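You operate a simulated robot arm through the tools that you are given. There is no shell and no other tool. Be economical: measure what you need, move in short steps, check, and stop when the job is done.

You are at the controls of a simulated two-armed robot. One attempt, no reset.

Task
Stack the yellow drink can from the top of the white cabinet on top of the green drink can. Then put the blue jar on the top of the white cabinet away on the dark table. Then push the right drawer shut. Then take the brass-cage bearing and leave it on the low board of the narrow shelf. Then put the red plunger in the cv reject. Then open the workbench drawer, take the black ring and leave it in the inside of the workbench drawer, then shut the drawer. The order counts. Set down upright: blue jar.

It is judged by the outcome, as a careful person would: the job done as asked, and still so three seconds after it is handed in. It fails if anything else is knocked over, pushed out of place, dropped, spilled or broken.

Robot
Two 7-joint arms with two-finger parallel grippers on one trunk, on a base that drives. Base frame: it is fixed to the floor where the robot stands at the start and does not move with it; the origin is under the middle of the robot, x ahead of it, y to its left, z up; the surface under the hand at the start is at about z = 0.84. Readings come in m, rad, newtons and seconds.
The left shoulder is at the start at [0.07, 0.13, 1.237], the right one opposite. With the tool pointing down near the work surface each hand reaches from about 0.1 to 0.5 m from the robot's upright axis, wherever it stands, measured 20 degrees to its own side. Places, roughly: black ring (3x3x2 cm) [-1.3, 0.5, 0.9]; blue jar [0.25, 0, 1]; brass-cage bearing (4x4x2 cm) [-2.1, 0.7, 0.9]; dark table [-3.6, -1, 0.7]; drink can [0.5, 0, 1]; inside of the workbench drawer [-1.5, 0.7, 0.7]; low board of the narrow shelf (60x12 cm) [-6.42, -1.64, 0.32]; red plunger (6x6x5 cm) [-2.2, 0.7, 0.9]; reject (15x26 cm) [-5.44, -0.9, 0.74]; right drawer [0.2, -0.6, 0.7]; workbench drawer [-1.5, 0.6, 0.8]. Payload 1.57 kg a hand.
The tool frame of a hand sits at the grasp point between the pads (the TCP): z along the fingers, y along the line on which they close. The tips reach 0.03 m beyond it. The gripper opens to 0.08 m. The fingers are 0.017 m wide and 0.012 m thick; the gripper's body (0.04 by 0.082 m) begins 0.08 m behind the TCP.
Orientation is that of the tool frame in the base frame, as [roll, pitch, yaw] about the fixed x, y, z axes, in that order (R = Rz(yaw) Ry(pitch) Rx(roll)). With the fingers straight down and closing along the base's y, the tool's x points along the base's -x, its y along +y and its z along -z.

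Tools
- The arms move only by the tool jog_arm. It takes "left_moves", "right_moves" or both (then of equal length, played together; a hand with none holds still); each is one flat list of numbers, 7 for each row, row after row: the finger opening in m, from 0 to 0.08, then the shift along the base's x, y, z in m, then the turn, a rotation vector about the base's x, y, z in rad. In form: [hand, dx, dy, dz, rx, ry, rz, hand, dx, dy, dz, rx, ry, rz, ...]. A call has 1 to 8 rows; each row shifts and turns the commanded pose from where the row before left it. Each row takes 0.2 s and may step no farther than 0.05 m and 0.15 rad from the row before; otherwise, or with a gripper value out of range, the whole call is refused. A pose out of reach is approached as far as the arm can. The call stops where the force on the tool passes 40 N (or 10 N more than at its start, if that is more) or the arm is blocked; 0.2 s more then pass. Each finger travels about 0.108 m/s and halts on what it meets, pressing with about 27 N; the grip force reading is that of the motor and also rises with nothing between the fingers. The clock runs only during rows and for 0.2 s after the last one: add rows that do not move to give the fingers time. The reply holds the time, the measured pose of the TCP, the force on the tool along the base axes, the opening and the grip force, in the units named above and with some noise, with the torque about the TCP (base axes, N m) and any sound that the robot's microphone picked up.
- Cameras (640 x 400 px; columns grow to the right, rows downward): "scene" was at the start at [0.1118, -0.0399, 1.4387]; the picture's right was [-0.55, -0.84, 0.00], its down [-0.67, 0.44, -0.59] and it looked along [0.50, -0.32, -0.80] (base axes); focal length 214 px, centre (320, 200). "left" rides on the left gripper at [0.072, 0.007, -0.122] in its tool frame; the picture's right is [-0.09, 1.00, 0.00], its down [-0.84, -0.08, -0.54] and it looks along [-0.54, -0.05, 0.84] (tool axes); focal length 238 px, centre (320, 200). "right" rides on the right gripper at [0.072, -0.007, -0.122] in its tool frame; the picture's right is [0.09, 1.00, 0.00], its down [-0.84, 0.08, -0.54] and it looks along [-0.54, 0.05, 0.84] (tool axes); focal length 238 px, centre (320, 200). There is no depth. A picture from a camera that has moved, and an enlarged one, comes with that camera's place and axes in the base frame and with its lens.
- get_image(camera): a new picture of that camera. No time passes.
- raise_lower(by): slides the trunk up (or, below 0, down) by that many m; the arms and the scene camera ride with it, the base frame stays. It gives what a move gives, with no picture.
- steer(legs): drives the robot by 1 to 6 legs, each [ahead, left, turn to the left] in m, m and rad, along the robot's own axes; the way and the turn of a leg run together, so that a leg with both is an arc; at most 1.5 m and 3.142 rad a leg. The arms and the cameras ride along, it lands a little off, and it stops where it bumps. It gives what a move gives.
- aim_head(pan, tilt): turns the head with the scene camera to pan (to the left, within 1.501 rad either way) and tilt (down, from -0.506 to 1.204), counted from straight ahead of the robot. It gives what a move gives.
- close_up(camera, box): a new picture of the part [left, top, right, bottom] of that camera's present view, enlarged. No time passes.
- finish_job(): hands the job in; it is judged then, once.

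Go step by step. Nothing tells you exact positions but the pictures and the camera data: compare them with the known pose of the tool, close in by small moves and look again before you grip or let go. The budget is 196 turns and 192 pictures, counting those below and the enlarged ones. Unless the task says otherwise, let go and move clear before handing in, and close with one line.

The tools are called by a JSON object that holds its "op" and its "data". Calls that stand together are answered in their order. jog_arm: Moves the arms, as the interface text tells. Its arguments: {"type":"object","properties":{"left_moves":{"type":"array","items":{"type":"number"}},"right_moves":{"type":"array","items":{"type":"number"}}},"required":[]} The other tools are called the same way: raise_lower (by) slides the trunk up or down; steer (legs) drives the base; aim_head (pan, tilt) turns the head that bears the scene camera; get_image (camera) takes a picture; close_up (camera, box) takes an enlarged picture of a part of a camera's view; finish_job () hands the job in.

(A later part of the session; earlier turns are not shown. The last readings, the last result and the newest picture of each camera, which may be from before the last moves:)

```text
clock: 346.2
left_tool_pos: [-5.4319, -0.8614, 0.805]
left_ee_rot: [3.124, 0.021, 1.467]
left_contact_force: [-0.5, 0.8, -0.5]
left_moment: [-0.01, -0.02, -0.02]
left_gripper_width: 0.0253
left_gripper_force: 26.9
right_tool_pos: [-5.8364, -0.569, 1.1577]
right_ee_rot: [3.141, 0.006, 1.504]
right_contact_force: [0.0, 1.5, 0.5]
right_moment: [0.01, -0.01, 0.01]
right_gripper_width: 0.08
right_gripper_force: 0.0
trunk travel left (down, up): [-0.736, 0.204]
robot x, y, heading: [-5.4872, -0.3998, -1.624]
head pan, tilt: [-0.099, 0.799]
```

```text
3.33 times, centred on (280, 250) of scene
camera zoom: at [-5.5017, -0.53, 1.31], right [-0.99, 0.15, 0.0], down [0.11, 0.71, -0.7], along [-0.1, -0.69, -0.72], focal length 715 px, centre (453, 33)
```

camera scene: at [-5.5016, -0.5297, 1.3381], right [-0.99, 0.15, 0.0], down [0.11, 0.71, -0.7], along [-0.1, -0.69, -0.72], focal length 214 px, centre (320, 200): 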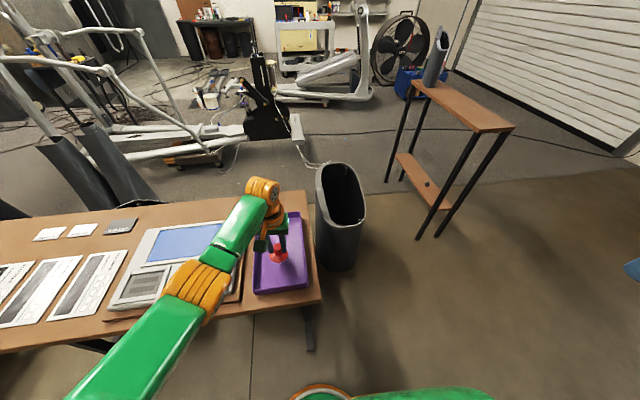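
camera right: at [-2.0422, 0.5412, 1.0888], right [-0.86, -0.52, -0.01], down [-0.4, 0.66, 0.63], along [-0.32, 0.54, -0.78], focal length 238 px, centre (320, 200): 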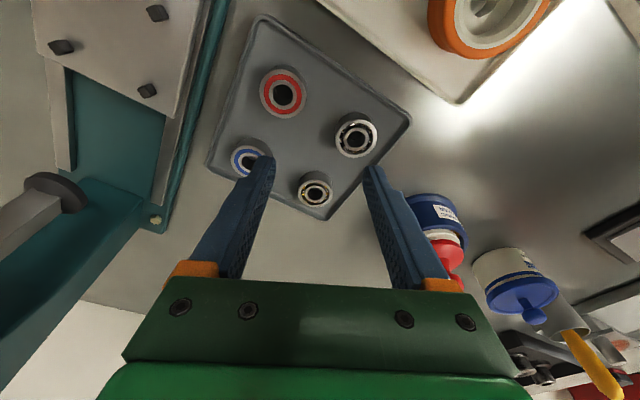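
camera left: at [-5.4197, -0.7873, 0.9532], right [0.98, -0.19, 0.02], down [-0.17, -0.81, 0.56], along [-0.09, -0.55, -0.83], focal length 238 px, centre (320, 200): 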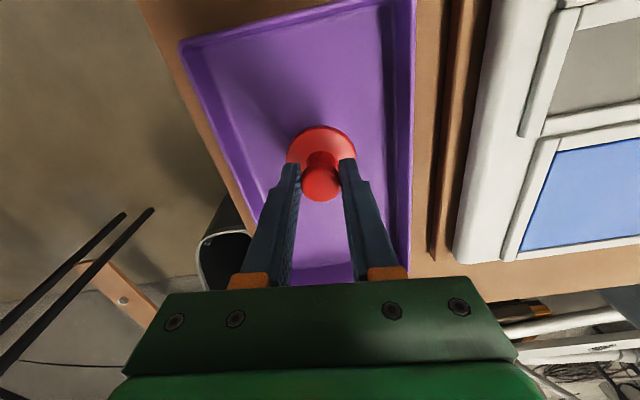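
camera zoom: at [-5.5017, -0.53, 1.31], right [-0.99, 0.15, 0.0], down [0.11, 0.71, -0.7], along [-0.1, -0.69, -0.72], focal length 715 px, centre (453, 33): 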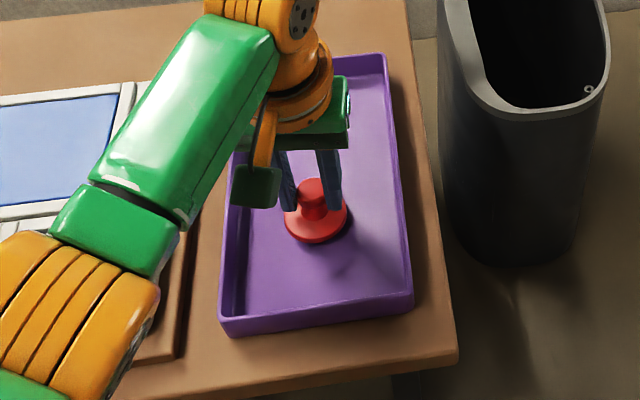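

{"op": "raise_lower", "data": {"by": -0.005}}

{"op": "raise_lower", "data": {"by": -0.004}}

```text
clock: 346.8
left_tool_pos: [-5.4323, -0.8623, 0.7996]
left_ee_rot: [3.125, 0.023, 1.468]
left_contact_force: [0.4, 0.0, -0.8]
left_moment: [0.03, 0.01, 0.0]
left_gripper_width: 0.0251
left_gripper_force: 27.3
right_tool_pos: [-5.8363, -0.5702, 1.1527]
right_ee_rot: [3.14, 0.007, 1.505]
right_contact_force: [0.0, 0.4, 0.4]
right_moment: [0.0, -0.02, 0.0]
right_gripper_width: 0.0799
right_gripper_force: 0.0
trunk travel left (down, up): [-0.731, 0.209]
robot x, y, heading: [-5.4862, -0.3988, -1.623]
head pan, tilt: [-0.099, 0.799]
```

```text
clock: 347.3
left_tool_pos: [-5.4323, -0.8606, 0.7982]
left_ee_rot: [3.124, 0.031, 1.468]
left_contact_force: [2.3, -3.6, 16.7]
left_moment: [-0.48, 0.08, 0.04]
left_gripper_width: 0.0253
left_gripper_force: 26.9
right_tool_pos: [-5.8365, -0.5663, 1.1491]
right_ee_rot: [3.139, 0.009, 1.504]
right_contact_force: [0.3, 0.1, -0.3]
right_moment: [0.0, 0.03, 0.0]
right_gripper_width: 0.08
right_gripper_force: 0.1
trunk travel left (down, up): [-0.727, 0.213]
robot x, y, heading: [-5.4853, -0.4011, -1.621]
head pan, tilt: [-0.099, 0.799]
```

Contact with the tray floor. I release and lift away.

{"op": "raise_lower", "data": {"by": 0.002}}

{"op": "jog_arm", "data": {"left_moves": [0.03, 0, 0, 0, 0, 0, 0, 0.05, 0, 0, 0, 0, 0, 0, 0.05, 0, 0, 0, 0, 0, 0]}}

{"op": "raise_lower", "data": {"by": 0.2}}

{"op": "get_image", "data": {"camera": "left"}}

```text
clock: 347.8
left_tool_pos: [-5.4338, -0.8611, 0.7986]
left_ee_rot: [3.124, 0.024, 1.468]
left_contact_force: [0.8, -2.9, 8.8]
left_moment: [-0.37, 0.11, 0.02]
left_gripper_width: 0.0253
left_gripper_force: 27.2
right_tool_pos: [-5.8367, -0.5676, 1.1524]
right_ee_rot: [3.14, 0.007, 1.504]
right_contact_force: [0.2, 0.8, 0.6]
right_moment: [0.0, 0.0, -0.02]
right_gripper_width: 0.0799
right_gripper_force: 0.0
trunk travel left (down, up): [-0.729, 0.211]
robot x, y, heading: [-5.4854, -0.4055, -1.621]
head pan, tilt: [-0.099, 0.799]
```

```text
clock: 348.6
left_tool_pos: [-5.4331, -0.8616, 0.7982]
left_ee_rot: [3.125, 0.022, 1.467]
left_contact_force: [-0.1, 0.2, -0.4]
left_moment: [-0.01, -0.03, 0.03]
left_gripper_width: 0.05
left_gripper_force: 0.2
right_tool_pos: [-5.8359, -0.5697, 1.1501]
right_ee_rot: [3.14, 0.007, 1.504]
right_contact_force: [-0.4, 0.0, -0.1]
right_moment: [0.01, -0.01, 0.01]
right_gripper_width: 0.0801
right_gripper_force: 0.0
trunk travel left (down, up): [-0.729, 0.211]
robot x, y, heading: [-5.4875, -0.3983, -1.62]
head pan, tilt: [-0.099, 0.799]
```

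```text
clock: 350.8
left_tool_pos: [-5.4316, -0.8608, 0.9977]
left_ee_rot: [3.123, 0.023, 1.468]
left_contact_force: [-0.6, -0.1, -0.7]
left_moment: [-0.04, -0.01, -0.01]
left_gripper_width: 0.0498
left_gripper_force: 0.1
right_tool_pos: [-5.8355, -0.5704, 1.3502]
right_ee_rot: [3.14, 0.007, 1.505]
right_contact_force: [-0.3, -0.1, -0.3]
right_moment: [-0.01, 0.0, -0.02]
right_gripper_width: 0.0802
right_gripper_force: 0.1
trunk travel left (down, up): [-0.929, 0.011]
robot x, y, heading: [-5.489, -0.4005, -1.622]
head pan, tilt: [-0.099, 0.799]
```

```text
39 pictures are left
camera left: at [-5.4197, -0.7874, 1.1182], right [0.98, -0.19, 0.02], down [-0.17, -0.81, 0.56], along [-0.09, -0.55, -0.83], focal length 238 px, centre (320, 200)
```

left: 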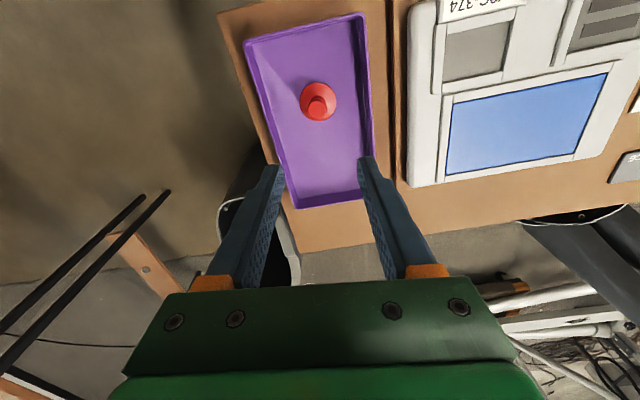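

The plunger rests in the reject tray (and the bearing is on the shelf). Now to the workbench drawer: I back off, drive back along the aisle and face the drawer.

{"op": "steer", "data": {"legs": [[-0.36, 0, 0], [0, 0, 1.62], [1.5, 0, 0], [1.5, 0, 0], [0.93, 0, 0]]}}

{"op": "aim_head", "data": {"pan": 0, "tilt": 0.8}}

```text
clock: 375.8
left_tool_pos: [-1.064, 0.2045, 0.9995]
left_ee_rot: [3.124, 0.025, 3.131]
left_contact_force: [-0.3, 0.8, 1.5]
left_moment: [-0.02, -0.02, 0.0]
left_gripper_width: 0.0501
left_gripper_force: 0.2
right_tool_pos: [-1.3178, -0.2265, 1.3507]
right_ee_rot: [3.141, 0.008, -3.114]
right_contact_force: [0.1, 0.0, 0.0]
right_moment: [0.02, 0.06, 0.01]
right_gripper_width: 0.0801
right_gripper_force: 0.1
trunk travel left (down, up): [-0.929, 0.011]
robot x, y, heading: [-1.5195, 0.1073, 0.041]
head pan, tilt: [-0.099, 0.799]
```

```text
clock: 376.4
left_tool_pos: [-1.0632, 0.2045, 0.9989]
left_ee_rot: [3.123, 0.022, 3.131]
left_contact_force: [0.0, 1.0, -0.3]
left_moment: [0.0, -0.02, -0.01]
left_gripper_width: 0.0498
left_gripper_force: 0.0
right_tool_pos: [-1.3165, -0.2251, 1.3504]
right_ee_rot: [3.14, 0.009, -3.115]
right_contact_force: [0.0, -1.1, -0.4]
right_moment: [0.03, -0.01, 0.03]
right_gripper_width: 0.08
right_gripper_force: 0.0
trunk travel left (down, up): [-0.929, 0.011]
robot x, y, heading: [-1.5152, 0.1072, 0.042]
head pan, tilt: [0.0, 0.799]
```

{"op": "steer", "data": {"legs": [[0, -0.27, 0], [0, 0, 1.528]]}}

{"op": "get_image", "data": {"camera": "scene"}}

{"op": "get_image", "data": {"camera": "left"}}

```text
clock: 382.1
left_tool_pos: [-1.5852, 0.2951, 0.9983]
left_ee_rot: [3.123, 0.023, -1.617]
left_contact_force: [-0.5, -0.7, -0.5]
left_moment: [0.0, -0.01, 0.02]
left_gripper_width: 0.0499
left_gripper_force: 0.0
right_tool_pos: [-1.1667, 0.0261, 1.3514]
right_ee_rot: [3.14, 0.008, -1.579]
right_contact_force: [-0.5, -0.2, 0.1]
right_moment: [0.02, -0.01, -0.01]
right_gripper_width: 0.0799
right_gripper_force: 0.1
trunk travel left (down, up): [-0.929, 0.011]
robot x, y, heading: [-1.5076, -0.1661, 1.575]
head pan, tilt: [0.0, 0.799]
```

```text
38 pictures are left
camera scene: at [-1.5058, -0.031, 1.5031], right [1.0, 0.01, 0.0], down [0.0, -0.72, -0.7], along [0.0, 0.7, -0.72], focal length 214 px, centre (320, 200)
```

scene: 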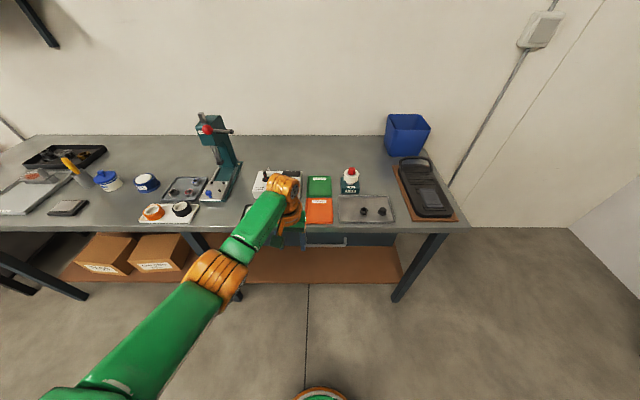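

```text
37 pictures are left
camera left: at [-1.5934, 0.2216, 1.1183], right [-0.99, 0.14, 0.02], down [0.12, 0.82, 0.56], along [0.06, 0.56, -0.83], focal length 238 px, centre (320, 200)
```

left: 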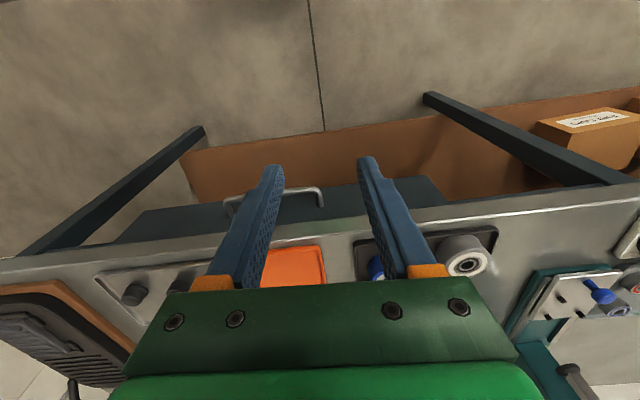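

{"op": "close_up", "data": {"camera": "scene", "box": [270, 190, 410, 260]}}

{"op": "close_up", "data": {"camera": "left", "box": [190, 150, 370, 260]}}

```text
4.57 times, centred on (340, 225) of scene
camera zoom: at [-1.5058, -0.031, 1.5031], right [1.0, 0.01, 0.0], down [0.0, -0.72, -0.7], along [0.0, 0.7, -0.72], focal length 980 px, centre (229, 86)
```

zoom: 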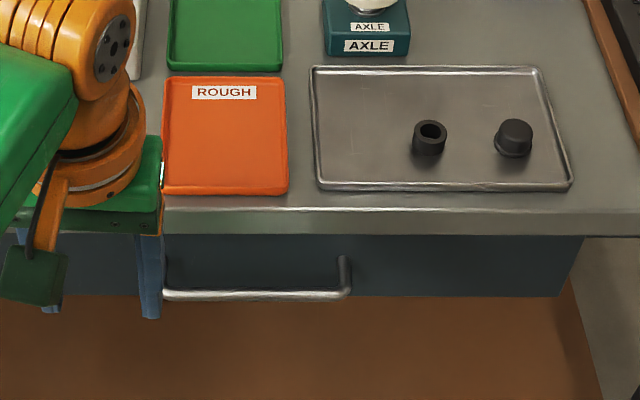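

```text
3.56 times, centred on (280, 205) of left
camera zoom: at [-1.5934, 0.2216, 1.1183], right [-0.99, 0.14, 0.02], down [0.12, 0.82, 0.56], along [0.06, 0.56, -0.83], focal length 848 px, centre (462, 182)
```

zoom: 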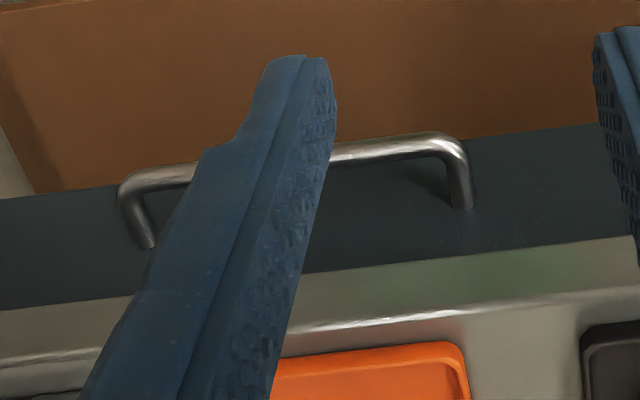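

Triangulating: handle bar at y≈0.43, z≈0.779, x from -1.573 to -1.408; the bench lip overhangs it, drawer front at y≈0.463. I'll hook behind the bar with forward-tilted fingers. First I position the base and tilt the hand.

{"op": "steer", "data": {"legs": [[0.06, -0.08, 0]]}}

{"op": "jog_arm", "data": {"left_moves": [0.05, 0, -0.005, 0, 0.15, 0, 0.045, 0.05, 0, -0.005, 0, 0.15, 0, 0, 0.05, 0, 0, 0, 0.15, 0, 0, 0.05, 0, 0, 0, 0.13, 0, 0]}}

{"op": "raise_lower", "data": {"by": -0.15}}

{"op": "get_image", "data": {"camera": "left"}}

```text
clock: 383.2
left_tool_pos: [-1.5113, 0.3515, 0.9987]
left_ee_rot: [3.129, 0.027, -1.617]
left_contact_force: [-0.8, -0.7, -0.3]
left_moment: [0.02, -0.04, -0.05]
left_gripper_width: 0.0499
left_gripper_force: 0.1
right_tool_pos: [-1.0947, 0.0816, 1.3542]
right_ee_rot: [-3.137, 0.012, -1.581]
right_contact_force: [-1.5, -0.6, -0.3]
right_moment: [0.02, -0.03, 0.0]
right_gripper_width: 0.0799
right_gripper_force: 0.1
trunk travel left (down, up): [-0.929, 0.011]
robot x, y, heading: [-1.4264, -0.1017, 1.573]
head pan, tilt: [0.0, 0.799]
```

```text
refused: row 1 steps farther than a row can; nothing moved
```

```text
clock: 385.0
left_tool_pos: [-1.5069, 0.3564, 0.8487]
left_ee_rot: [3.125, 0.024, -1.62]
left_contact_force: [0.2, 0.2, 0.1]
left_moment: [-0.01, 0.0, 0.0]
left_gripper_width: 0.0499
left_gripper_force: 0.2
right_tool_pos: [-1.088, 0.0861, 1.2007]
right_ee_rot: [3.139, 0.006, -1.581]
right_contact_force: [0.5, -0.3, 0.2]
right_moment: [0.0, 0.02, 0.0]
right_gripper_width: 0.0801
right_gripper_force: 0.0
trunk travel left (down, up): [-0.779, 0.161]
robot x, y, heading: [-1.4234, -0.1007, 1.574]
head pan, tilt: [0.0, 0.799]
```

```text
34 pictures are left
camera left: at [-1.5144, 0.2822, 0.9682], right [-0.99, 0.14, 0.02], down [0.13, 0.82, 0.56], along [0.06, 0.56, -0.83], focal length 238 px, centre (320, 200)
```

left: 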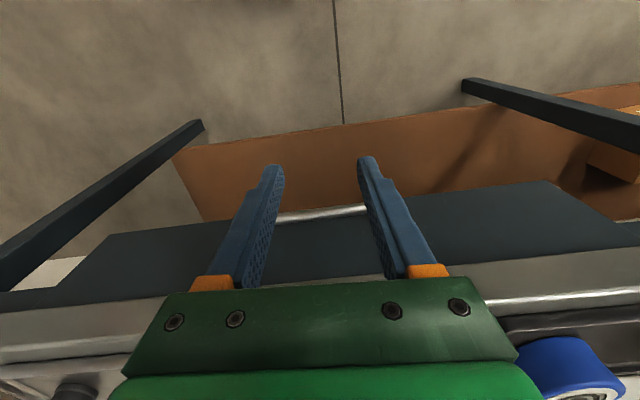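

Bar confirmed at y≈0.427. I tilt the fingers forward.

{"op": "jog_arm", "data": {"left_moves": [0.05, 0.005, -0.005, 0.01, 0.14, 0, 0.04, 0.05, 0.005, -0.005, 0.01, 0.14, 0, 0, 0.05, 0.005, 0, 0, 0.14, 0, 0, 0.05, 0, 0, 0, 0.14, 0, 0]}}

{"op": "get_image", "data": {"camera": "left"}}

```text
clock: 386.0
left_tool_pos: [-1.4933, 0.3455, 0.8697]
left_ee_rot: [3.116, 0.584, -1.577]
left_contact_force: [1.3, -0.3, 0.5]
left_moment: [-0.01, 0.04, 0.0]
left_gripper_width: 0.0501
left_gripper_force: 0.1
right_tool_pos: [-1.088, 0.0853, 1.2007]
right_ee_rot: [3.139, 0.009, -1.583]
right_contact_force: [0.3, -0.2, -0.2]
right_moment: [0.03, 0.03, -0.01]
right_gripper_width: 0.0801
right_gripper_force: 0.1
trunk travel left (down, up): [-0.779, 0.161]
robot x, y, heading: [-1.424, -0.1004, 1.573]
head pan, tilt: [0.0, 0.799]
```

```text
33 pictures are left
camera left: at [-1.4972, 0.2192, 0.9305], right [-0.99, 0.07, 0.07], down [0.09, 0.4, 0.91], along [0.04, 0.91, -0.4], focal length 238 px, centre (320, 200)
```

left: 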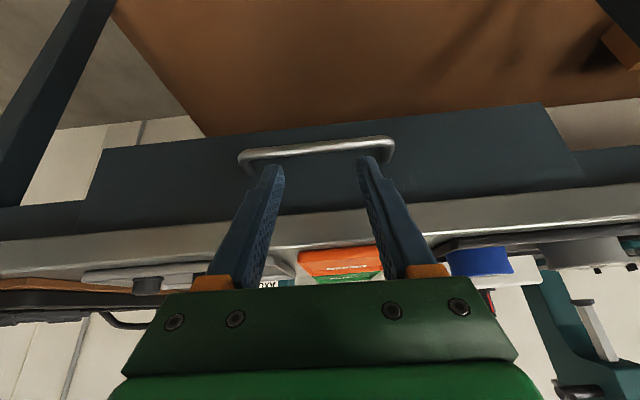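

Good geometry. I move the fingertips over the bar, then down behind it.

{"op": "jog_arm", "data": {"left_moves": [0.05, 0.002, 0.028, -0.015, 0, 0, 0, 0.05, 0.001, 0.028, -0.015, 0, 0, 0, 0.05, 0, 0.027, -0.015, 0, 0, 0]}}

{"op": "get_image", "data": {"camera": "left"}}

```text
clock: 386.8
left_tool_pos: [-1.4885, 0.4308, 0.8241]
left_ee_rot: [3.116, 0.584, -1.579]
left_contact_force: [0.0, -0.3, -0.4]
left_moment: [-0.03, 0.0, 0.0]
left_gripper_width: 0.05
left_gripper_force: 0.1
right_tool_pos: [-1.0872, 0.086, 1.1999]
right_ee_rot: [3.139, 0.008, -1.583]
right_contact_force: [0.1, 0.6, -0.4]
right_moment: [0.01, -0.01, -0.01]
right_gripper_width: 0.0801
right_gripper_force: 0.0
trunk travel left (down, up): [-0.779, 0.161]
robot x, y, heading: [-1.4291, -0.1045, 1.575]
head pan, tilt: [0.0, 0.799]
```

```text
32 pictures are left
camera left: at [-1.4927, 0.3051, 0.8859], right [-0.99, 0.07, 0.07], down [0.1, 0.4, 0.91], along [0.04, 0.91, -0.41], focal length 238 px, centre (320, 200)
```

left: 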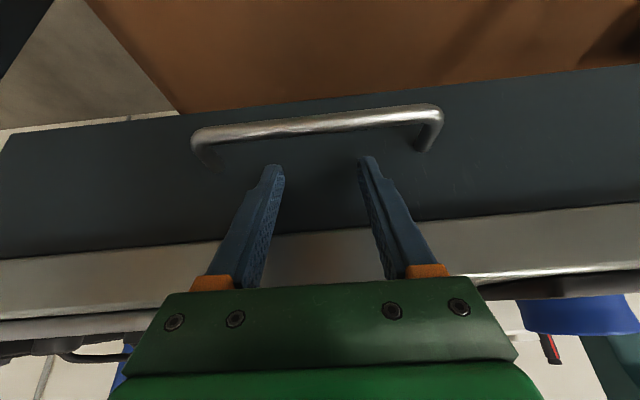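

{"op": "jog_arm", "data": {"left_moves": [0.05, 0, 0.004, -0.015, 0, 0, 0, 0.05, 0, 0.002, -0.012, 0, 0, 0, 0.05, 0, 0.0, -0.008, 0, 0, 0]}}

{"op": "close_up", "data": {"camera": "left", "box": [170, 60, 470, 250]}}

```text
clock: 387.6
left_tool_pos: [-1.4888, 0.4357, 0.7896]
left_ee_rot: [3.115, 0.584, -1.579]
left_contact_force: [-0.3, 0.3, 2.2]
left_moment: [-0.04, -0.09, 0.03]
left_gripper_width: 0.0498
left_gripper_force: 0.0
right_tool_pos: [-1.0869, 0.0857, 1.2007]
right_ee_rot: [3.139, 0.009, -1.582]
right_contact_force: [-0.5, 0.1, 0.0]
right_moment: [-0.01, -0.01, 0.01]
right_gripper_width: 0.0801
right_gripper_force: 0.0
trunk travel left (down, up): [-0.779, 0.161]
robot x, y, heading: [-1.4233, -0.1015, 1.575]
head pan, tilt: [0.0, 0.799]
```

```text
2.11 times, centred on (320, 155) of left
camera zoom: at [-1.4933, 0.3084, 0.8517], right [-0.99, 0.07, 0.07], down [0.09, 0.4, 0.91], along [0.04, 0.91, -0.4], focal length 502 px, centre (320, 295)
```

zoom: 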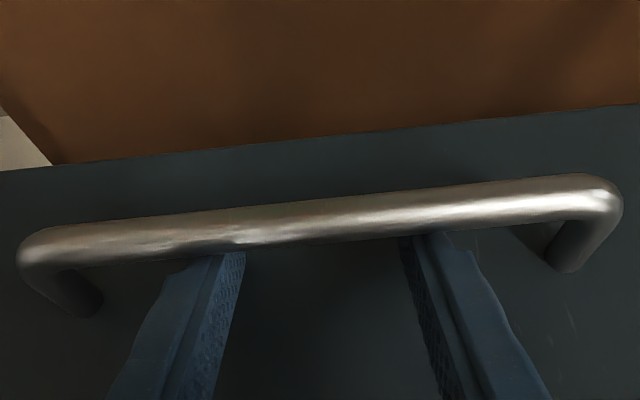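

The tips are behind the bar. I pull by driving backward.

{"op": "steer", "data": {"legs": [[-0.06, 0, 0]]}}

{"op": "get_image", "data": {"camera": "left"}}

```text
clock: 388.5
left_tool_pos: [-1.4887, 0.3752, 0.7896]
left_ee_rot: [3.117, 0.584, -1.579]
left_contact_force: [0.2, 1.8, 8.9]
left_moment: [-0.06, -0.37, -0.05]
left_gripper_width: 0.0497
left_gripper_force: 0.1
right_tool_pos: [-1.0872, 0.0259, 1.2004]
right_ee_rot: [3.141, 0.008, -1.581]
right_contact_force: [0.7, -0.1, -0.1]
right_moment: [-0.02, -0.02, -0.01]
right_gripper_width: 0.0801
right_gripper_force: 0.0
trunk travel left (down, up): [-0.779, 0.161]
robot x, y, heading: [-1.4296, -0.1673, 1.577]
head pan, tilt: [0.0, 0.799]
```

```text
30 pictures are left
camera left: at [-1.4928, 0.2492, 0.8516], right [-0.99, 0.07, 0.07], down [0.09, 0.4, 0.91], along [0.04, 0.91, -0.4], focal length 238 px, centre (320, 200)
```

left: 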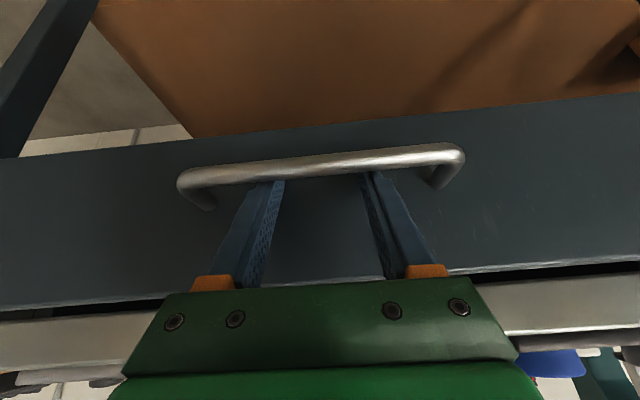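

The drawer follows. I pull it 14 cm more.

{"op": "steer", "data": {"legs": [[-0.14, 0, 0]]}}

{"op": "get_image", "data": {"camera": "scene"}}

```text
clock: 389.9
left_tool_pos: [-1.4867, 0.2353, 0.7906]
left_ee_rot: [3.12, 0.586, -1.584]
left_contact_force: [0.1, 1.6, 3.5]
left_moment: [-0.02, -0.24, -0.01]
left_gripper_width: 0.05
left_gripper_force: 0.0
right_tool_pos: [-1.0861, -0.1155, 1.2]
right_ee_rot: [3.139, 0.007, -1.585]
right_contact_force: [-0.7, 0.0, 0.4]
right_moment: [0.01, 0.04, 0.02]
right_gripper_width: 0.0802
right_gripper_force: 0.0
trunk travel left (down, up): [-0.779, 0.161]
robot x, y, heading: [-1.4296, -0.304, 1.569]
head pan, tilt: [0.0, 0.799]
```

```text
29 pictures are left
camera scene: at [-1.4262, -0.1706, 1.3531], right [1.0, 0.0, 0.0], down [0.0, -0.72, -0.7], along [0.0, 0.7, -0.72], focal length 214 px, centre (320, 200)
```

scene: 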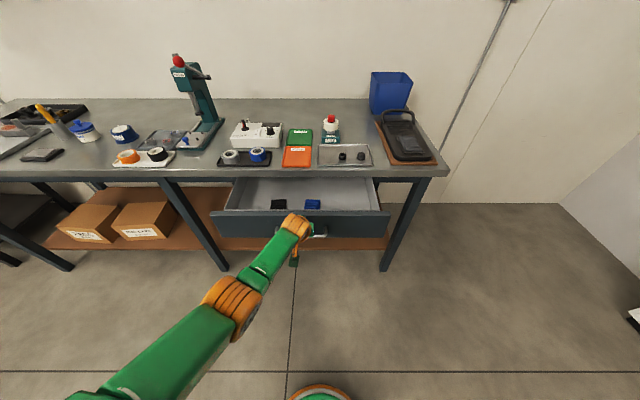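

The drawer is open about 20 cm. I unhook the fingers, lift, and move so the left hand comes above the black ring at about (-1.343, 0.505).

{"op": "jog_arm", "data": {"left_moves": [0.05, 0, -0.016, 0.025, 0, 0, 0, 0.05, 0, -0.016, 0.025, 0, 0, 0, 0.05, 0, 0, 0.045, 0, 0, 0, 0.05, 0, 0, 0.045, 0, 0, 0, 0.05, 0, 0, 0.045, 0, 0, 0]}}

{"op": "steer", "data": {"legs": [[0.15, -0.15, 0], [0.1, 0, 0]]}}

{"op": "get_image", "data": {"camera": "left"}}

```text
clock: 391.1
left_tool_pos: [-1.4868, 0.2015, 0.9759]
left_ee_rot: [3.12, 0.586, -1.582]
left_contact_force: [-0.9, -0.1, -1.0]
left_moment: [0.04, 0.02, 0.0]
left_gripper_width: 0.05
left_gripper_force: 0.0
right_tool_pos: [-1.0864, -0.117, 1.1998]
right_ee_rot: [3.14, 0.007, -1.583]
right_contact_force: [0.3, 0.4, -0.4]
right_moment: [-0.02, 0.02, -0.01]
right_gripper_width: 0.0799
right_gripper_force: 0.1
trunk travel left (down, up): [-0.779, 0.161]
robot x, y, heading: [-1.4252, -0.3022, 1.574]
head pan, tilt: [0.0, 0.799]
```

```text
clock: 393.5
left_tool_pos: [-1.3377, 0.4452, 0.9771]
left_ee_rot: [3.119, 0.59, -1.581]
left_contact_force: [0.3, -0.2, -0.4]
left_moment: [0.0, 0.02, 0.03]
left_gripper_width: 0.05
left_gripper_force: 0.0
right_tool_pos: [-0.9361, 0.1275, 1.1996]
right_ee_rot: [3.141, 0.009, -1.584]
right_contact_force: [-0.1, -0.1, -0.2]
right_moment: [0.0, -0.02, -0.02]
right_gripper_width: 0.0801
right_gripper_force: 0.2
trunk travel left (down, up): [-0.779, 0.161]
robot x, y, heading: [-1.2766, -0.0542, 1.568]
head pan, tilt: [0.0, 0.799]
```

```text
28 pictures are left
camera left: at [-1.3417, 0.3196, 1.0391], right [-0.99, 0.08, 0.07], down [0.09, 0.39, 0.91], along [0.04, 0.92, -0.4], focal length 238 px, centre (320, 200)
```

left: 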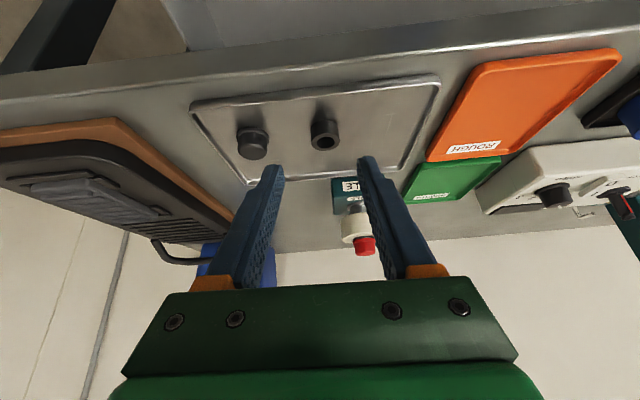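

Ring at (-1.342, 0.499). I approach along the finger axis.

{"op": "jog_arm", "data": {"left_moves": [0.05, -0.004, 0.007, -0.015, 0, 0, 0, 0.05, 0, 0.0167, -0.025, 0, 0, 0, 0.05, 0, 0.011, -0.016, 0, 0, 0]}}

{"op": "get_image", "data": {"camera": "left"}}

```text
clock: 394.3
left_tool_pos: [-1.3408, 0.4854, 0.9196]
left_ee_rot: [3.12, 0.588, -1.583]
left_contact_force: [0.5, 0.1, -0.4]
left_moment: [0.01, 0.0, 0.03]
left_gripper_width: 0.05
left_gripper_force: 0.0
right_tool_pos: [-0.9379, 0.1324, 1.2004]
right_ee_rot: [3.142, 0.006, -1.587]
right_contact_force: [-0.1, -0.2, 0.4]
right_moment: [-0.03, -0.04, -0.01]
right_gripper_width: 0.0799
right_gripper_force: 0.2
trunk travel left (down, up): [-0.779, 0.161]
robot x, y, heading: [-1.277, -0.0572, 1.57]
head pan, tilt: [0.0, 0.799]
```

```text
27 pictures are left
camera left: at [-1.3453, 0.3587, 0.9812], right [-0.99, 0.08, 0.07], down [0.09, 0.4, 0.91], along [0.04, 0.91, -0.4], focal length 238 px, centre (320, 200)
```

left: 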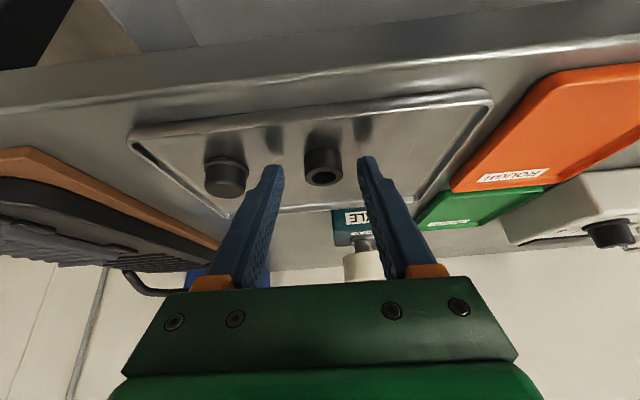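

{"op": "jog_arm", "data": {"left_moves": [0.05, -0.001, 0.003, -0.006, 0, 0, 0, 0.03, 0, 0, 0, 0, 0, 0, 0.01, 0, 0, 0, 0, 0, 0, 0, 0, 0, 0, 0, 0, 0, 0, 0, 0, 0, 0, 0, 0]}}

{"op": "get_image", "data": {"camera": "left"}}

```text
clock: 395.5
left_tool_pos: [-1.3426, 0.4869, 0.9145]
left_ee_rot: [3.12, 0.587, -1.583]
left_contact_force: [0.0, -0.1, 0.2]
left_moment: [-0.02, 0.03, -0.02]
left_gripper_width: 0.0233
left_gripper_force: 27.1
right_tool_pos: [-0.9366, 0.1303, 1.2015]
right_ee_rot: [3.14, 0.008, -1.583]
right_contact_force: [0.1, 0.7, 0.0]
right_moment: [0.0, -0.02, -0.01]
right_gripper_width: 0.0804
right_gripper_force: 0.0
trunk travel left (down, up): [-0.779, 0.161]
robot x, y, heading: [-1.2752, -0.0556, 1.573]
head pan, tilt: [0.0, 0.799]
```

```text
26 pictures are left
camera left: at [-1.3474, 0.3608, 0.9767], right [-0.99, 0.08, 0.07], down [0.09, 0.4, 0.91], along [0.04, 0.91, -0.4], focal length 238 px, centre (320, 200)
```

left: 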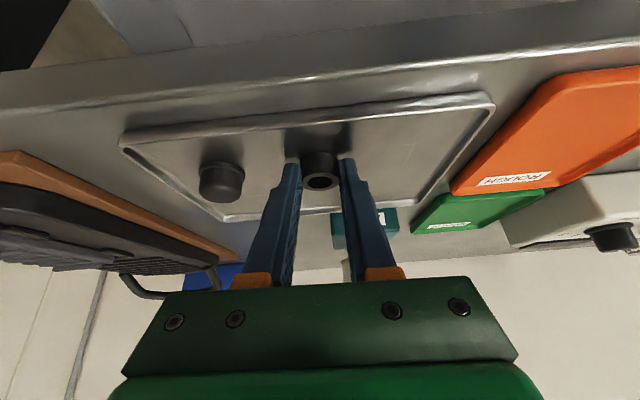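

Ring gripped. I lift it, partly untilt and bring it back over the open drawer.

{"op": "jog_arm", "data": {"left_moves": [0, 0, 0, 0.03, 0, 0, 0, 0, 0, 0, 0.04, 0, 0, 0, 0, 0, 0, 0.04, 0, 0, 0, 0, 0, -0.039, 0, -0.112, 0, 0, 0, 0, -0.039, 0, -0.112, 0, 0, 0, 0, -0.039, 0, -0.112, 0, 0]}}

{"op": "get_image", "data": {"camera": "left"}}

{"op": "get_image", "data": {"camera": "scene"}}

```text
clock: 396.9
left_tool_pos: [-1.3313, 0.4292, 1.0125]
left_ee_rot: [3.123, 0.246, -1.581]
left_contact_force: [-0.2, 0.2, -0.8]
left_moment: [-0.02, -0.01, -0.02]
left_gripper_width: 0.0231
left_gripper_force: 26.4
left hand out of reach, approached as far as the arm can: row 5, 6
right_tool_pos: [-0.9377, 0.1312, 1.1992]
right_ee_rot: [3.139, 0.007, -1.584]
right_contact_force: [0.7, 0.2, -1.0]
right_moment: [-0.03, 0.03, 0.02]
right_gripper_width: 0.0797
right_gripper_force: 0.1
trunk travel left (down, up): [-0.779, 0.161]
robot x, y, heading: [-1.2768, -0.0559, 1.57]
head pan, tilt: [0.0, 0.799]
```

```text
25 pictures are left
camera left: at [-1.3361, 0.3308, 1.1117], right [-0.99, 0.1, 0.04], down [0.09, 0.68, 0.73], along [0.04, 0.73, -0.68], focal length 238 px, centre (320, 200)
```

left: 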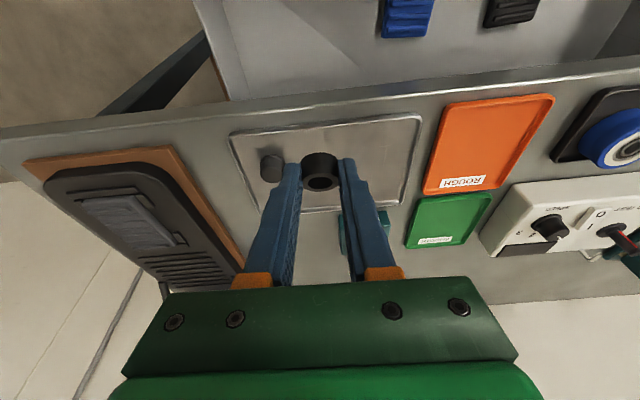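

```text
24 pictures are left
camera scene: at [-1.2766, 0.0762, 1.353], right [1.0, 0.0, 0.0], down [0.0, -0.72, -0.7], along [0.0, 0.7, -0.72], focal length 214 px, centre (320, 200)
```

scene: 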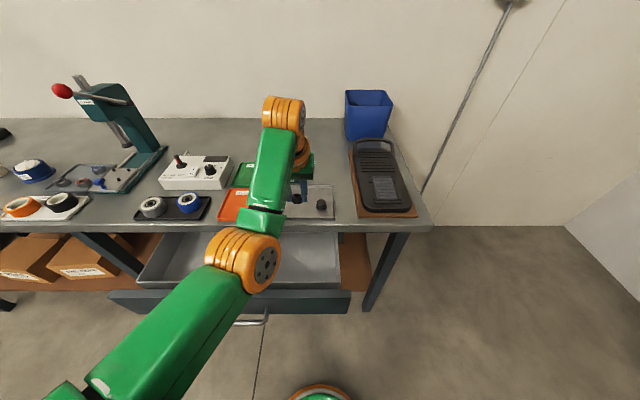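

The drawer interior right part is free. I back the base 7 cm so the ring hangs over the opening, then lower partway and check.

{"op": "steer", "data": {"legs": [[-0.07, 0, 0]]}}

{"op": "raise_lower", "data": {"by": -0.13}}

{"op": "get_image", "data": {"camera": "left"}}

{"op": "get_image", "data": {"camera": "scene"}}

```text
clock: 397.9
left_tool_pos: [-1.3313, 0.3638, 1.0087]
left_ee_rot: [3.123, 0.243, -1.58]
left_contact_force: [0.3, 0.5, 0.0]
left_moment: [-0.03, -0.04, 0.01]
left_gripper_width: 0.0234
left_gripper_force: 26.9
right_tool_pos: [-0.9372, 0.0661, 1.2004]
right_ee_rot: [3.139, 0.002, -1.584]
right_contact_force: [-0.3, 0.4, -0.2]
right_moment: [-0.03, 0.0, -0.01]
right_gripper_width: 0.0798
right_gripper_force: 0.1
trunk travel left (down, up): [-0.779, 0.161]
robot x, y, heading: [-1.279, -0.1239, 1.575]
head pan, tilt: [0.0, 0.799]
```

```text
clock: 399.5
left_tool_pos: [-1.332, 0.3592, 0.8813]
left_ee_rot: [3.123, 0.249, -1.58]
left_contact_force: [0.3, 0.2, -0.3]
left_moment: [0.02, 0.04, -0.01]
left_gripper_width: 0.0231
left_gripper_force: 27.3
right_tool_pos: [-0.9378, 0.061, 1.07]
right_ee_rot: [3.14, 0.008, -1.582]
right_contact_force: [0.5, 0.7, -0.8]
right_moment: [0.0, -0.02, -0.01]
right_gripper_width: 0.0799
right_gripper_force: 0.1
trunk travel left (down, up): [-0.649, 0.291]
robot x, y, heading: [-1.2745, -0.127, 1.569]
head pan, tilt: [0.0, 0.799]
```

```text
23 pictures are left
camera left: at [-1.3366, 0.26, 0.9819], right [-0.99, 0.09, 0.04], down [0.09, 0.68, 0.73], along [0.04, 0.73, -0.68], focal length 238 px, centre (320, 200)
```

left: 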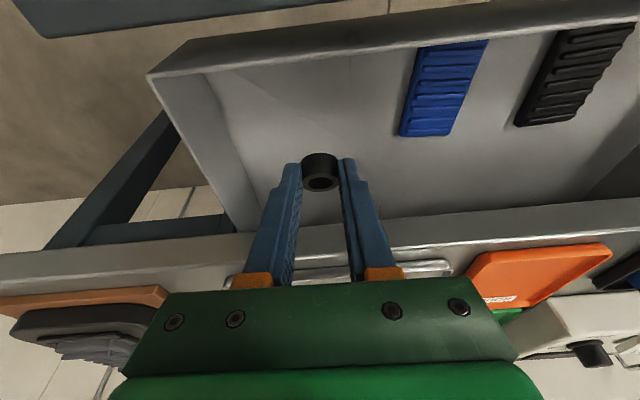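

```text
22 pictures are left
camera scene: at [-1.2767, 0.0051, 1.2231], right [1.0, 0.0, 0.0], down [0.0, -0.72, -0.7], along [0.0, 0.7, -0.72], focal length 214 px, centre (320, 200)
```

scene: 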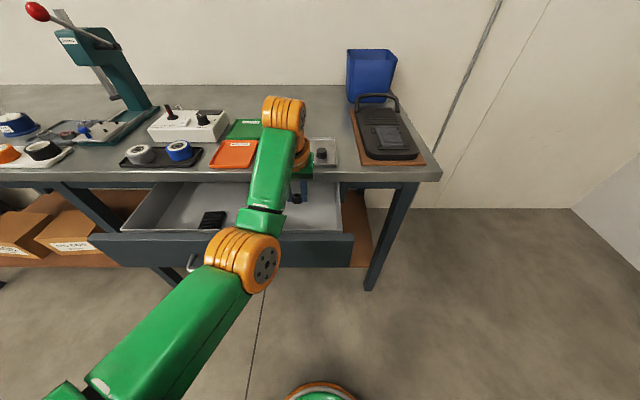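

The space below the ring is free. I lower with the arm.

{"op": "jog_arm", "data": {"left_moves": [0, 0, 0.004, -0.035, 0, 0, 0, 0, 0, 0.004, -0.03, 0, 0, 0, 0, 0, 0, -0.01, 0, 0, 0]}}

{"op": "get_image", "data": {"camera": "left"}}

```text
clock: 400.3
left_tool_pos: [-1.3306, 0.3679, 0.8062]
left_ee_rot: [3.121, 0.251, -1.579]
left_contact_force: [0.6, 0.1, 0.2]
left_moment: [-0.01, 0.01, 0.0]
left_gripper_width: 0.0237
left_gripper_force: 27.1
right_tool_pos: [-0.9373, 0.0604, 1.0693]
right_ee_rot: [3.141, 0.007, -1.583]
right_contact_force: [-0.4, 0.0, 0.3]
right_moment: [0.0, 0.0, -0.03]
right_gripper_width: 0.0801
right_gripper_force: 0.0
trunk travel left (down, up): [-0.649, 0.291]
robot x, y, heading: [-1.2767, -0.1295, 1.575]
head pan, tilt: [0.0, 0.799]
```

```text
21 pictures are left
camera left: at [-1.336, 0.2689, 0.9067], right [-0.99, 0.09, 0.04], down [0.09, 0.68, 0.73], along [0.04, 0.73, -0.68], focal length 238 px, centre (320, 200)
```

left: 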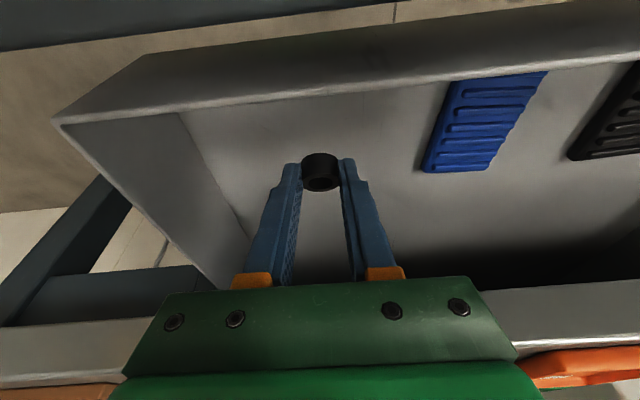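

{"op": "jog_arm", "data": {"left_moves": [0, 0, 0, -0.015, 0, 0, 0, 0, 0, 0, -0.01, 0, 0, 0, 0, 0, 0, -0.005, 0, 0, 0]}}

{"op": "get_image", "data": {"camera": "left"}}

```text
clock: 401.1
left_tool_pos: [-1.3316, 0.3678, 0.7771]
left_ee_rot: [3.123, 0.249, -1.58]
left_contact_force: [-0.8, -0.3, 0.3]
left_moment: [0.02, 0.01, 0.0]
left_gripper_width: 0.0234
left_gripper_force: 27.2
right_tool_pos: [-0.9369, 0.0606, 1.0709]
right_ee_rot: [3.14, 0.007, -1.583]
right_contact_force: [-0.2, 0.2, 0.0]
right_moment: [0.01, 0.0, -0.01]
right_gripper_width: 0.0801
right_gripper_force: 0.2
trunk travel left (down, up): [-0.649, 0.291]
robot x, y, heading: [-1.2736, -0.1264, 1.571]
head pan, tilt: [0.0, 0.799]
```

```text
20 pictures are left
camera left: at [-1.3361, 0.2683, 0.8769], right [-0.99, 0.09, 0.04], down [0.09, 0.68, 0.73], along [0.04, 0.73, -0.68], focal length 238 px, centre (320, 200)
```

left: 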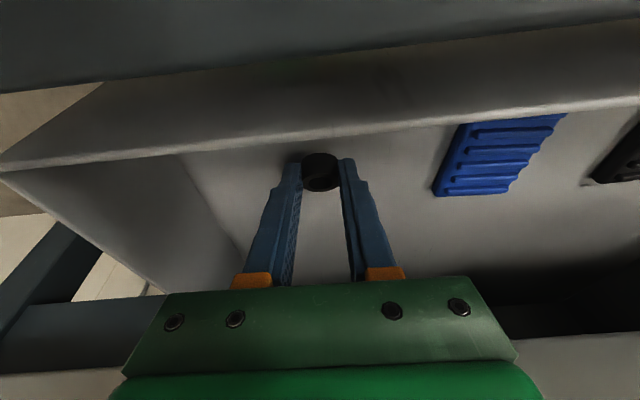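

{"op": "jog_arm", "data": {"left_moves": [0, 0, 0.003, -0.007, 0, 0, 0, 0, 0, 0.003, -0.006, 0, 0, 0]}}

{"op": "get_image", "data": {"camera": "left"}}

```text
clock: 401.7
left_tool_pos: [-1.3316, 0.3724, 0.766]
left_ee_rot: [3.122, 0.259, -1.578]
left_contact_force: [-0.7, 0.4, 17.1]
left_moment: [0.32, -0.01, -0.01]
left_gripper_width: 0.0234
left_gripper_force: 27.0
right_tool_pos: [-0.9368, 0.0559, 1.0709]
right_ee_rot: [3.138, 0.013, -1.583]
right_contact_force: [-0.4, 0.6, 0.6]
right_moment: [-0.01, 0.01, -0.02]
right_gripper_width: 0.0801
right_gripper_force: 0.0
trunk travel left (down, up): [-0.649, 0.291]
robot x, y, heading: [-1.2797, -0.1294, 1.572]
head pan, tilt: [0.0, 0.799]
```

```text
19 pictures are left
camera left: at [-1.336, 0.2719, 0.8671], right [-0.99, 0.09, 0.04], down [0.09, 0.67, 0.74], along [0.04, 0.74, -0.68], focal length 238 px, centre (320, 200)
```

left: 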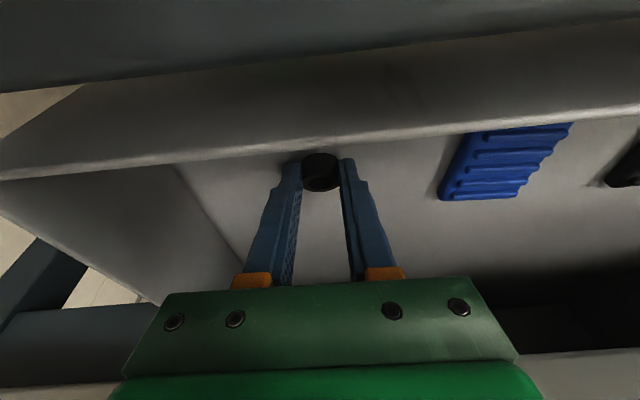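

The ring is on the drawer floor. I release and rise straight up.

{"op": "jog_arm", "data": {"left_moves": [0, 0, 0, 0.002, 0, 0, 0, 0.03, 0, 0, 0, 0, 0, 0, 0.045, 0, 0, 0, 0, 0, 0, 0.045, 0, 0, 0.03, 0, 0, 0, 0.045, 0, 0, 0.04, 0, 0, 0, 0.045, 0, 0, 0.04, 0, 0, 0]}}

{"op": "get_image", "data": {"camera": "left"}}

```text
clock: 403.1
left_tool_pos: [-1.3316, 0.3725, 0.8767]
left_ee_rot: [3.122, 0.249, -1.581]
left_contact_force: [0.1, -0.4, 0.1]
left_moment: [0.01, 0.02, -0.01]
left_gripper_width: 0.0452
left_gripper_force: 0.0
right_tool_pos: [-0.9371, 0.0599, 1.0699]
right_ee_rot: [3.14, 0.008, -1.583]
right_contact_force: [-0.2, 0.6, -0.4]
right_moment: [0.0, -0.01, 0.01]
right_gripper_width: 0.0802
right_gripper_force: 0.0
trunk travel left (down, up): [-0.649, 0.291]
robot x, y, heading: [-1.2759, -0.1249, 1.573]
head pan, tilt: [0.0, 0.799]
```

```text
18 pictures are left
camera left: at [-1.337, 0.2735, 0.9762], right [-0.99, 0.09, 0.04], down [0.09, 0.68, 0.73], along [0.04, 0.73, -0.68], focal length 238 px, centre (320, 200)
```

left: 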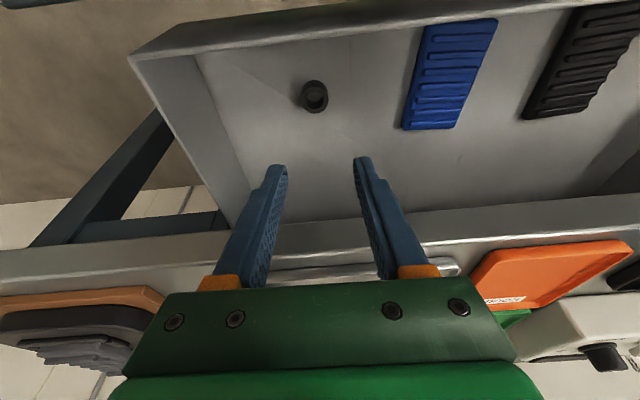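

The ring lies in the drawer. To shut it, I lift, back off, and prepare a closed, forward-tilted hand to push the front panel beside the handle beneath the bench lip.

{"op": "jog_arm", "data": {"left_moves": [0.03, 0, 0, 0.04, 0, 0, 0, 0, -0.02, 0, 0.01, 0, 0, 0]}}

{"op": "steer", "data": {"legs": [[-0.26, 0, 0]]}}

{"op": "jog_arm", "data": {"left_moves": [0, 0, 0.013, 0, 0.11, 0, 0, 0, 0, 0.013, 0, 0.11, 0, 0, 0, 0, 0.013, 0, 0.11, 0, 0, 0, 0, 0, -0.04, 0, 0, 0, 0, 0, 0, -0.04, 0, 0, 0, 0, 0, 0, -0.045, 0, 0, 0]}}

{"op": "get_image", "data": {"camera": "left"}}

```text
clock: 403.7
left_tool_pos: [-1.353, 0.3732, 0.9252]
left_ee_rot: [3.125, 0.249, -1.583]
left_contact_force: [-0.1, 0.5, 0.1]
left_moment: [0.04, -0.02, 0.0]
left_gripper_width: 0.0
left_gripper_force: 20.9
right_tool_pos: [-0.9378, 0.0603, 1.071]
right_ee_rot: [3.141, 0.008, -1.581]
right_contact_force: [-0.4, 0.1, 0.1]
right_moment: [-0.03, -0.02, 0.0]
right_gripper_width: 0.0799
right_gripper_force: 0.0
trunk travel left (down, up): [-0.649, 0.291]
robot x, y, heading: [-1.2747, -0.128, 1.572]
head pan, tilt: [0.0, 0.799]
```

```text
clock: 405.5
left_tool_pos: [-1.3505, 0.1157, 0.9245]
left_ee_rot: [3.122, 0.25, -1.582]
left_contact_force: [-0.1, 0.3, 1.0]
left_moment: [-0.03, 0.01, -0.02]
left_gripper_width: 0.0
left_gripper_force: 21.3
right_tool_pos: [-0.9366, -0.199, 1.0702]
right_ee_rot: [3.14, 0.007, -1.585]
right_contact_force: [0.3, -0.2, 0.2]
right_moment: [-0.01, -0.01, -0.03]
right_gripper_width: 0.0798
right_gripper_force: 0.2
trunk travel left (down, up): [-0.649, 0.291]
robot x, y, heading: [-1.274, -0.3839, 1.568]
head pan, tilt: [0.0, 0.799]
```

```text
clock: 406.9
left_tool_pos: [-1.353, 0.1553, 0.7971]
left_ee_rot: [3.121, 0.58, -1.586]
left_contact_force: [0.5, -0.3, 0.3]
left_moment: [0.01, -0.05, -0.04]
left_gripper_width: 0.0001
left_gripper_force: 21.4
right_tool_pos: [-0.938, -0.1991, 1.0704]
right_ee_rot: [3.14, 0.007, -1.585]
right_contact_force: [0.8, -0.4, -0.2]
right_moment: [0.01, -0.02, 0.01]
right_gripper_width: 0.0804
right_gripper_force: 0.1
trunk travel left (down, up): [-0.649, 0.291]
robot x, y, heading: [-1.2784, -0.3889, 1.57]
head pan, tilt: [0.0, 0.799]
```

```text
17 pictures are left
camera left: at [-1.3588, 0.0284, 0.8602], right [-0.99, 0.08, 0.07], down [0.1, 0.4, 0.91], along [0.04, 0.91, -0.41], focal length 238 px, centre (320, 200)
```

left: 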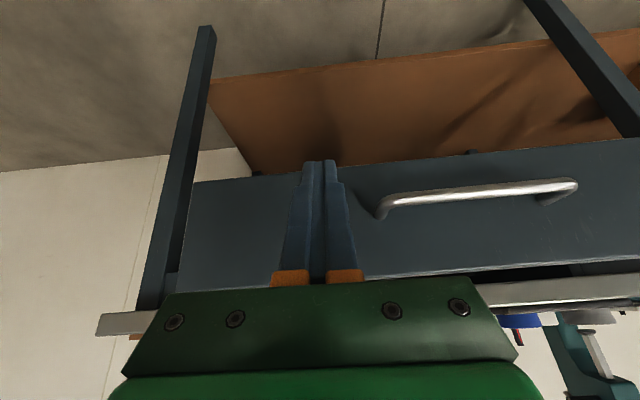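

The fingertip faces the panel beside the handle. I push by driving forward.

{"op": "steer", "data": {"legs": [[0.17, 0, 0]]}}

{"op": "get_image", "data": {"camera": "left"}}

```text
clock: 408.4
left_tool_pos: [-1.3542, 0.3197, 0.7991]
left_ee_rot: [3.12, 0.583, -1.582]
left_contact_force: [-0.4, 0.1, 0.3]
left_moment: [0.0, 0.01, 0.01]
left_gripper_width: 0.0
left_gripper_force: 21.4
right_tool_pos: [-0.9368, -0.0335, 1.0711]
right_ee_rot: [3.139, 0.009, -1.584]
right_contact_force: [-0.6, -0.2, 0.0]
right_moment: [-0.02, 0.01, 0.02]
right_gripper_width: 0.0798
right_gripper_force: 0.0
trunk travel left (down, up): [-0.649, 0.291]
robot x, y, heading: [-1.2752, -0.2226, 1.567]
head pan, tilt: [0.0, 0.799]
```

```text
16 pictures are left
camera left: at [-1.3587, 0.1937, 0.8612], right [-0.99, 0.08, 0.07], down [0.09, 0.4, 0.91], along [0.04, 0.91, -0.41], focal length 238 px, centre (320, 200)
```

left: 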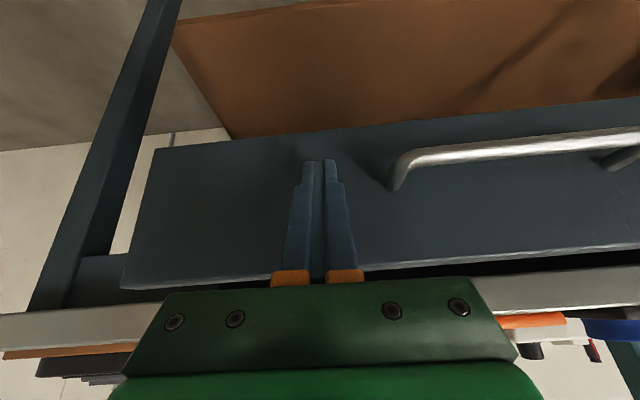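

The drawer is sliding in. I continue 9 cm.

{"op": "steer", "data": {"legs": [[0.09, 0, 0]]}}

{"op": "get_image", "data": {"camera": "left"}}

```text
clock: 409.5
left_tool_pos: [-1.3544, 0.4081, 0.7986]
left_ee_rot: [3.119, 0.583, -1.583]
left_contact_force: [-0.1, 0.0, -0.2]
left_moment: [-0.02, -0.01, 0.03]
left_gripper_width: 0.0001
left_gripper_force: 21.2
right_tool_pos: [-0.9364, 0.0557, 1.0701]
right_ee_rot: [3.138, 0.008, -1.585]
right_contact_force: [0.1, -0.8, -0.1]
right_moment: [-0.01, 0.03, 0.03]
right_gripper_width: 0.0799
right_gripper_force: 0.1
trunk travel left (down, up): [-0.649, 0.291]
robot x, y, heading: [-1.2779, -0.127, 1.572]
head pan, tilt: [0.0, 0.799]
```

```text
15 pictures are left
camera left: at [-1.3587, 0.2829, 0.8614], right [-0.99, 0.08, 0.07], down [0.1, 0.4, 0.91], along [0.04, 0.91, -0.41], focal length 238 px, centre (320, 200)
```

left: 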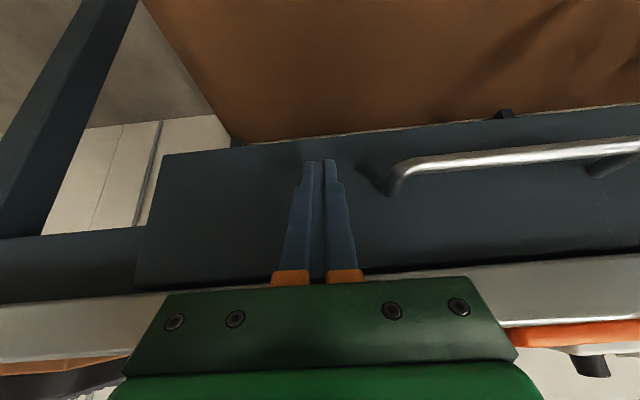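

{"op": "steer", "data": {"legs": [[0.022, 0, 0]]}}

{"op": "steer", "data": {"legs": [[0.008, 0, 0]]}}

{"op": "get_image", "data": {"camera": "left"}}

```text
clock: 410.3
left_tool_pos: [-1.353, 0.4303, 0.7982]
left_ee_rot: [3.119, 0.581, -1.585]
left_contact_force: [-1.1, -0.2, -0.7]
left_moment: [0.0, 0.04, -0.02]
left_gripper_width: 0.0
left_gripper_force: 20.9
right_tool_pos: [-0.9366, 0.0777, 1.0707]
right_ee_rot: [3.139, 0.01, -1.585]
right_contact_force: [0.0, -0.3, 0.4]
right_moment: [0.02, 0.0, 0.02]
right_gripper_width: 0.0801
right_gripper_force: 0.1
trunk travel left (down, up): [-0.649, 0.291]
robot x, y, heading: [-1.2785, -0.1029, 1.571]
head pan, tilt: [0.0, 0.799]
```

```text
clock: 411.0
left_tool_pos: [-1.3534, 0.4371, 0.799]
left_ee_rot: [3.119, 0.577, -1.585]
left_contact_force: [0.7, -16.2, -7.6]
left_moment: [-0.49, 0.1, -0.04]
left_gripper_width: 0.0001
left_gripper_force: 21.2
right_tool_pos: [-0.9367, 0.0844, 1.0704]
right_ee_rot: [3.138, 0.011, -1.585]
right_contact_force: [0.6, -1.1, -0.1]
right_moment: [-0.02, 0.02, 0.0]
right_gripper_width: 0.0801
right_gripper_force: 0.1
trunk travel left (down, up): [-0.649, 0.291]
robot x, y, heading: [-1.2731, -0.0975, 1.571]
head pan, tilt: [0.0, 0.799]
```

```text
14 pictures are left
camera left: at [-1.3587, 0.311, 0.8614], right [-0.99, 0.08, 0.07], down [0.1, 0.4, 0.91], along [0.04, 0.91, -0.41], focal length 238 px, centre (320, 200)
```

left: 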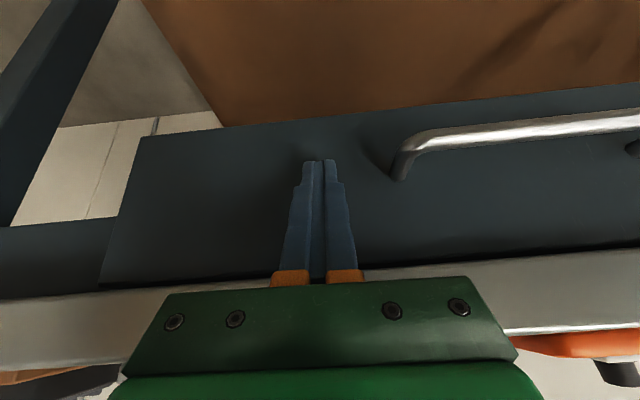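

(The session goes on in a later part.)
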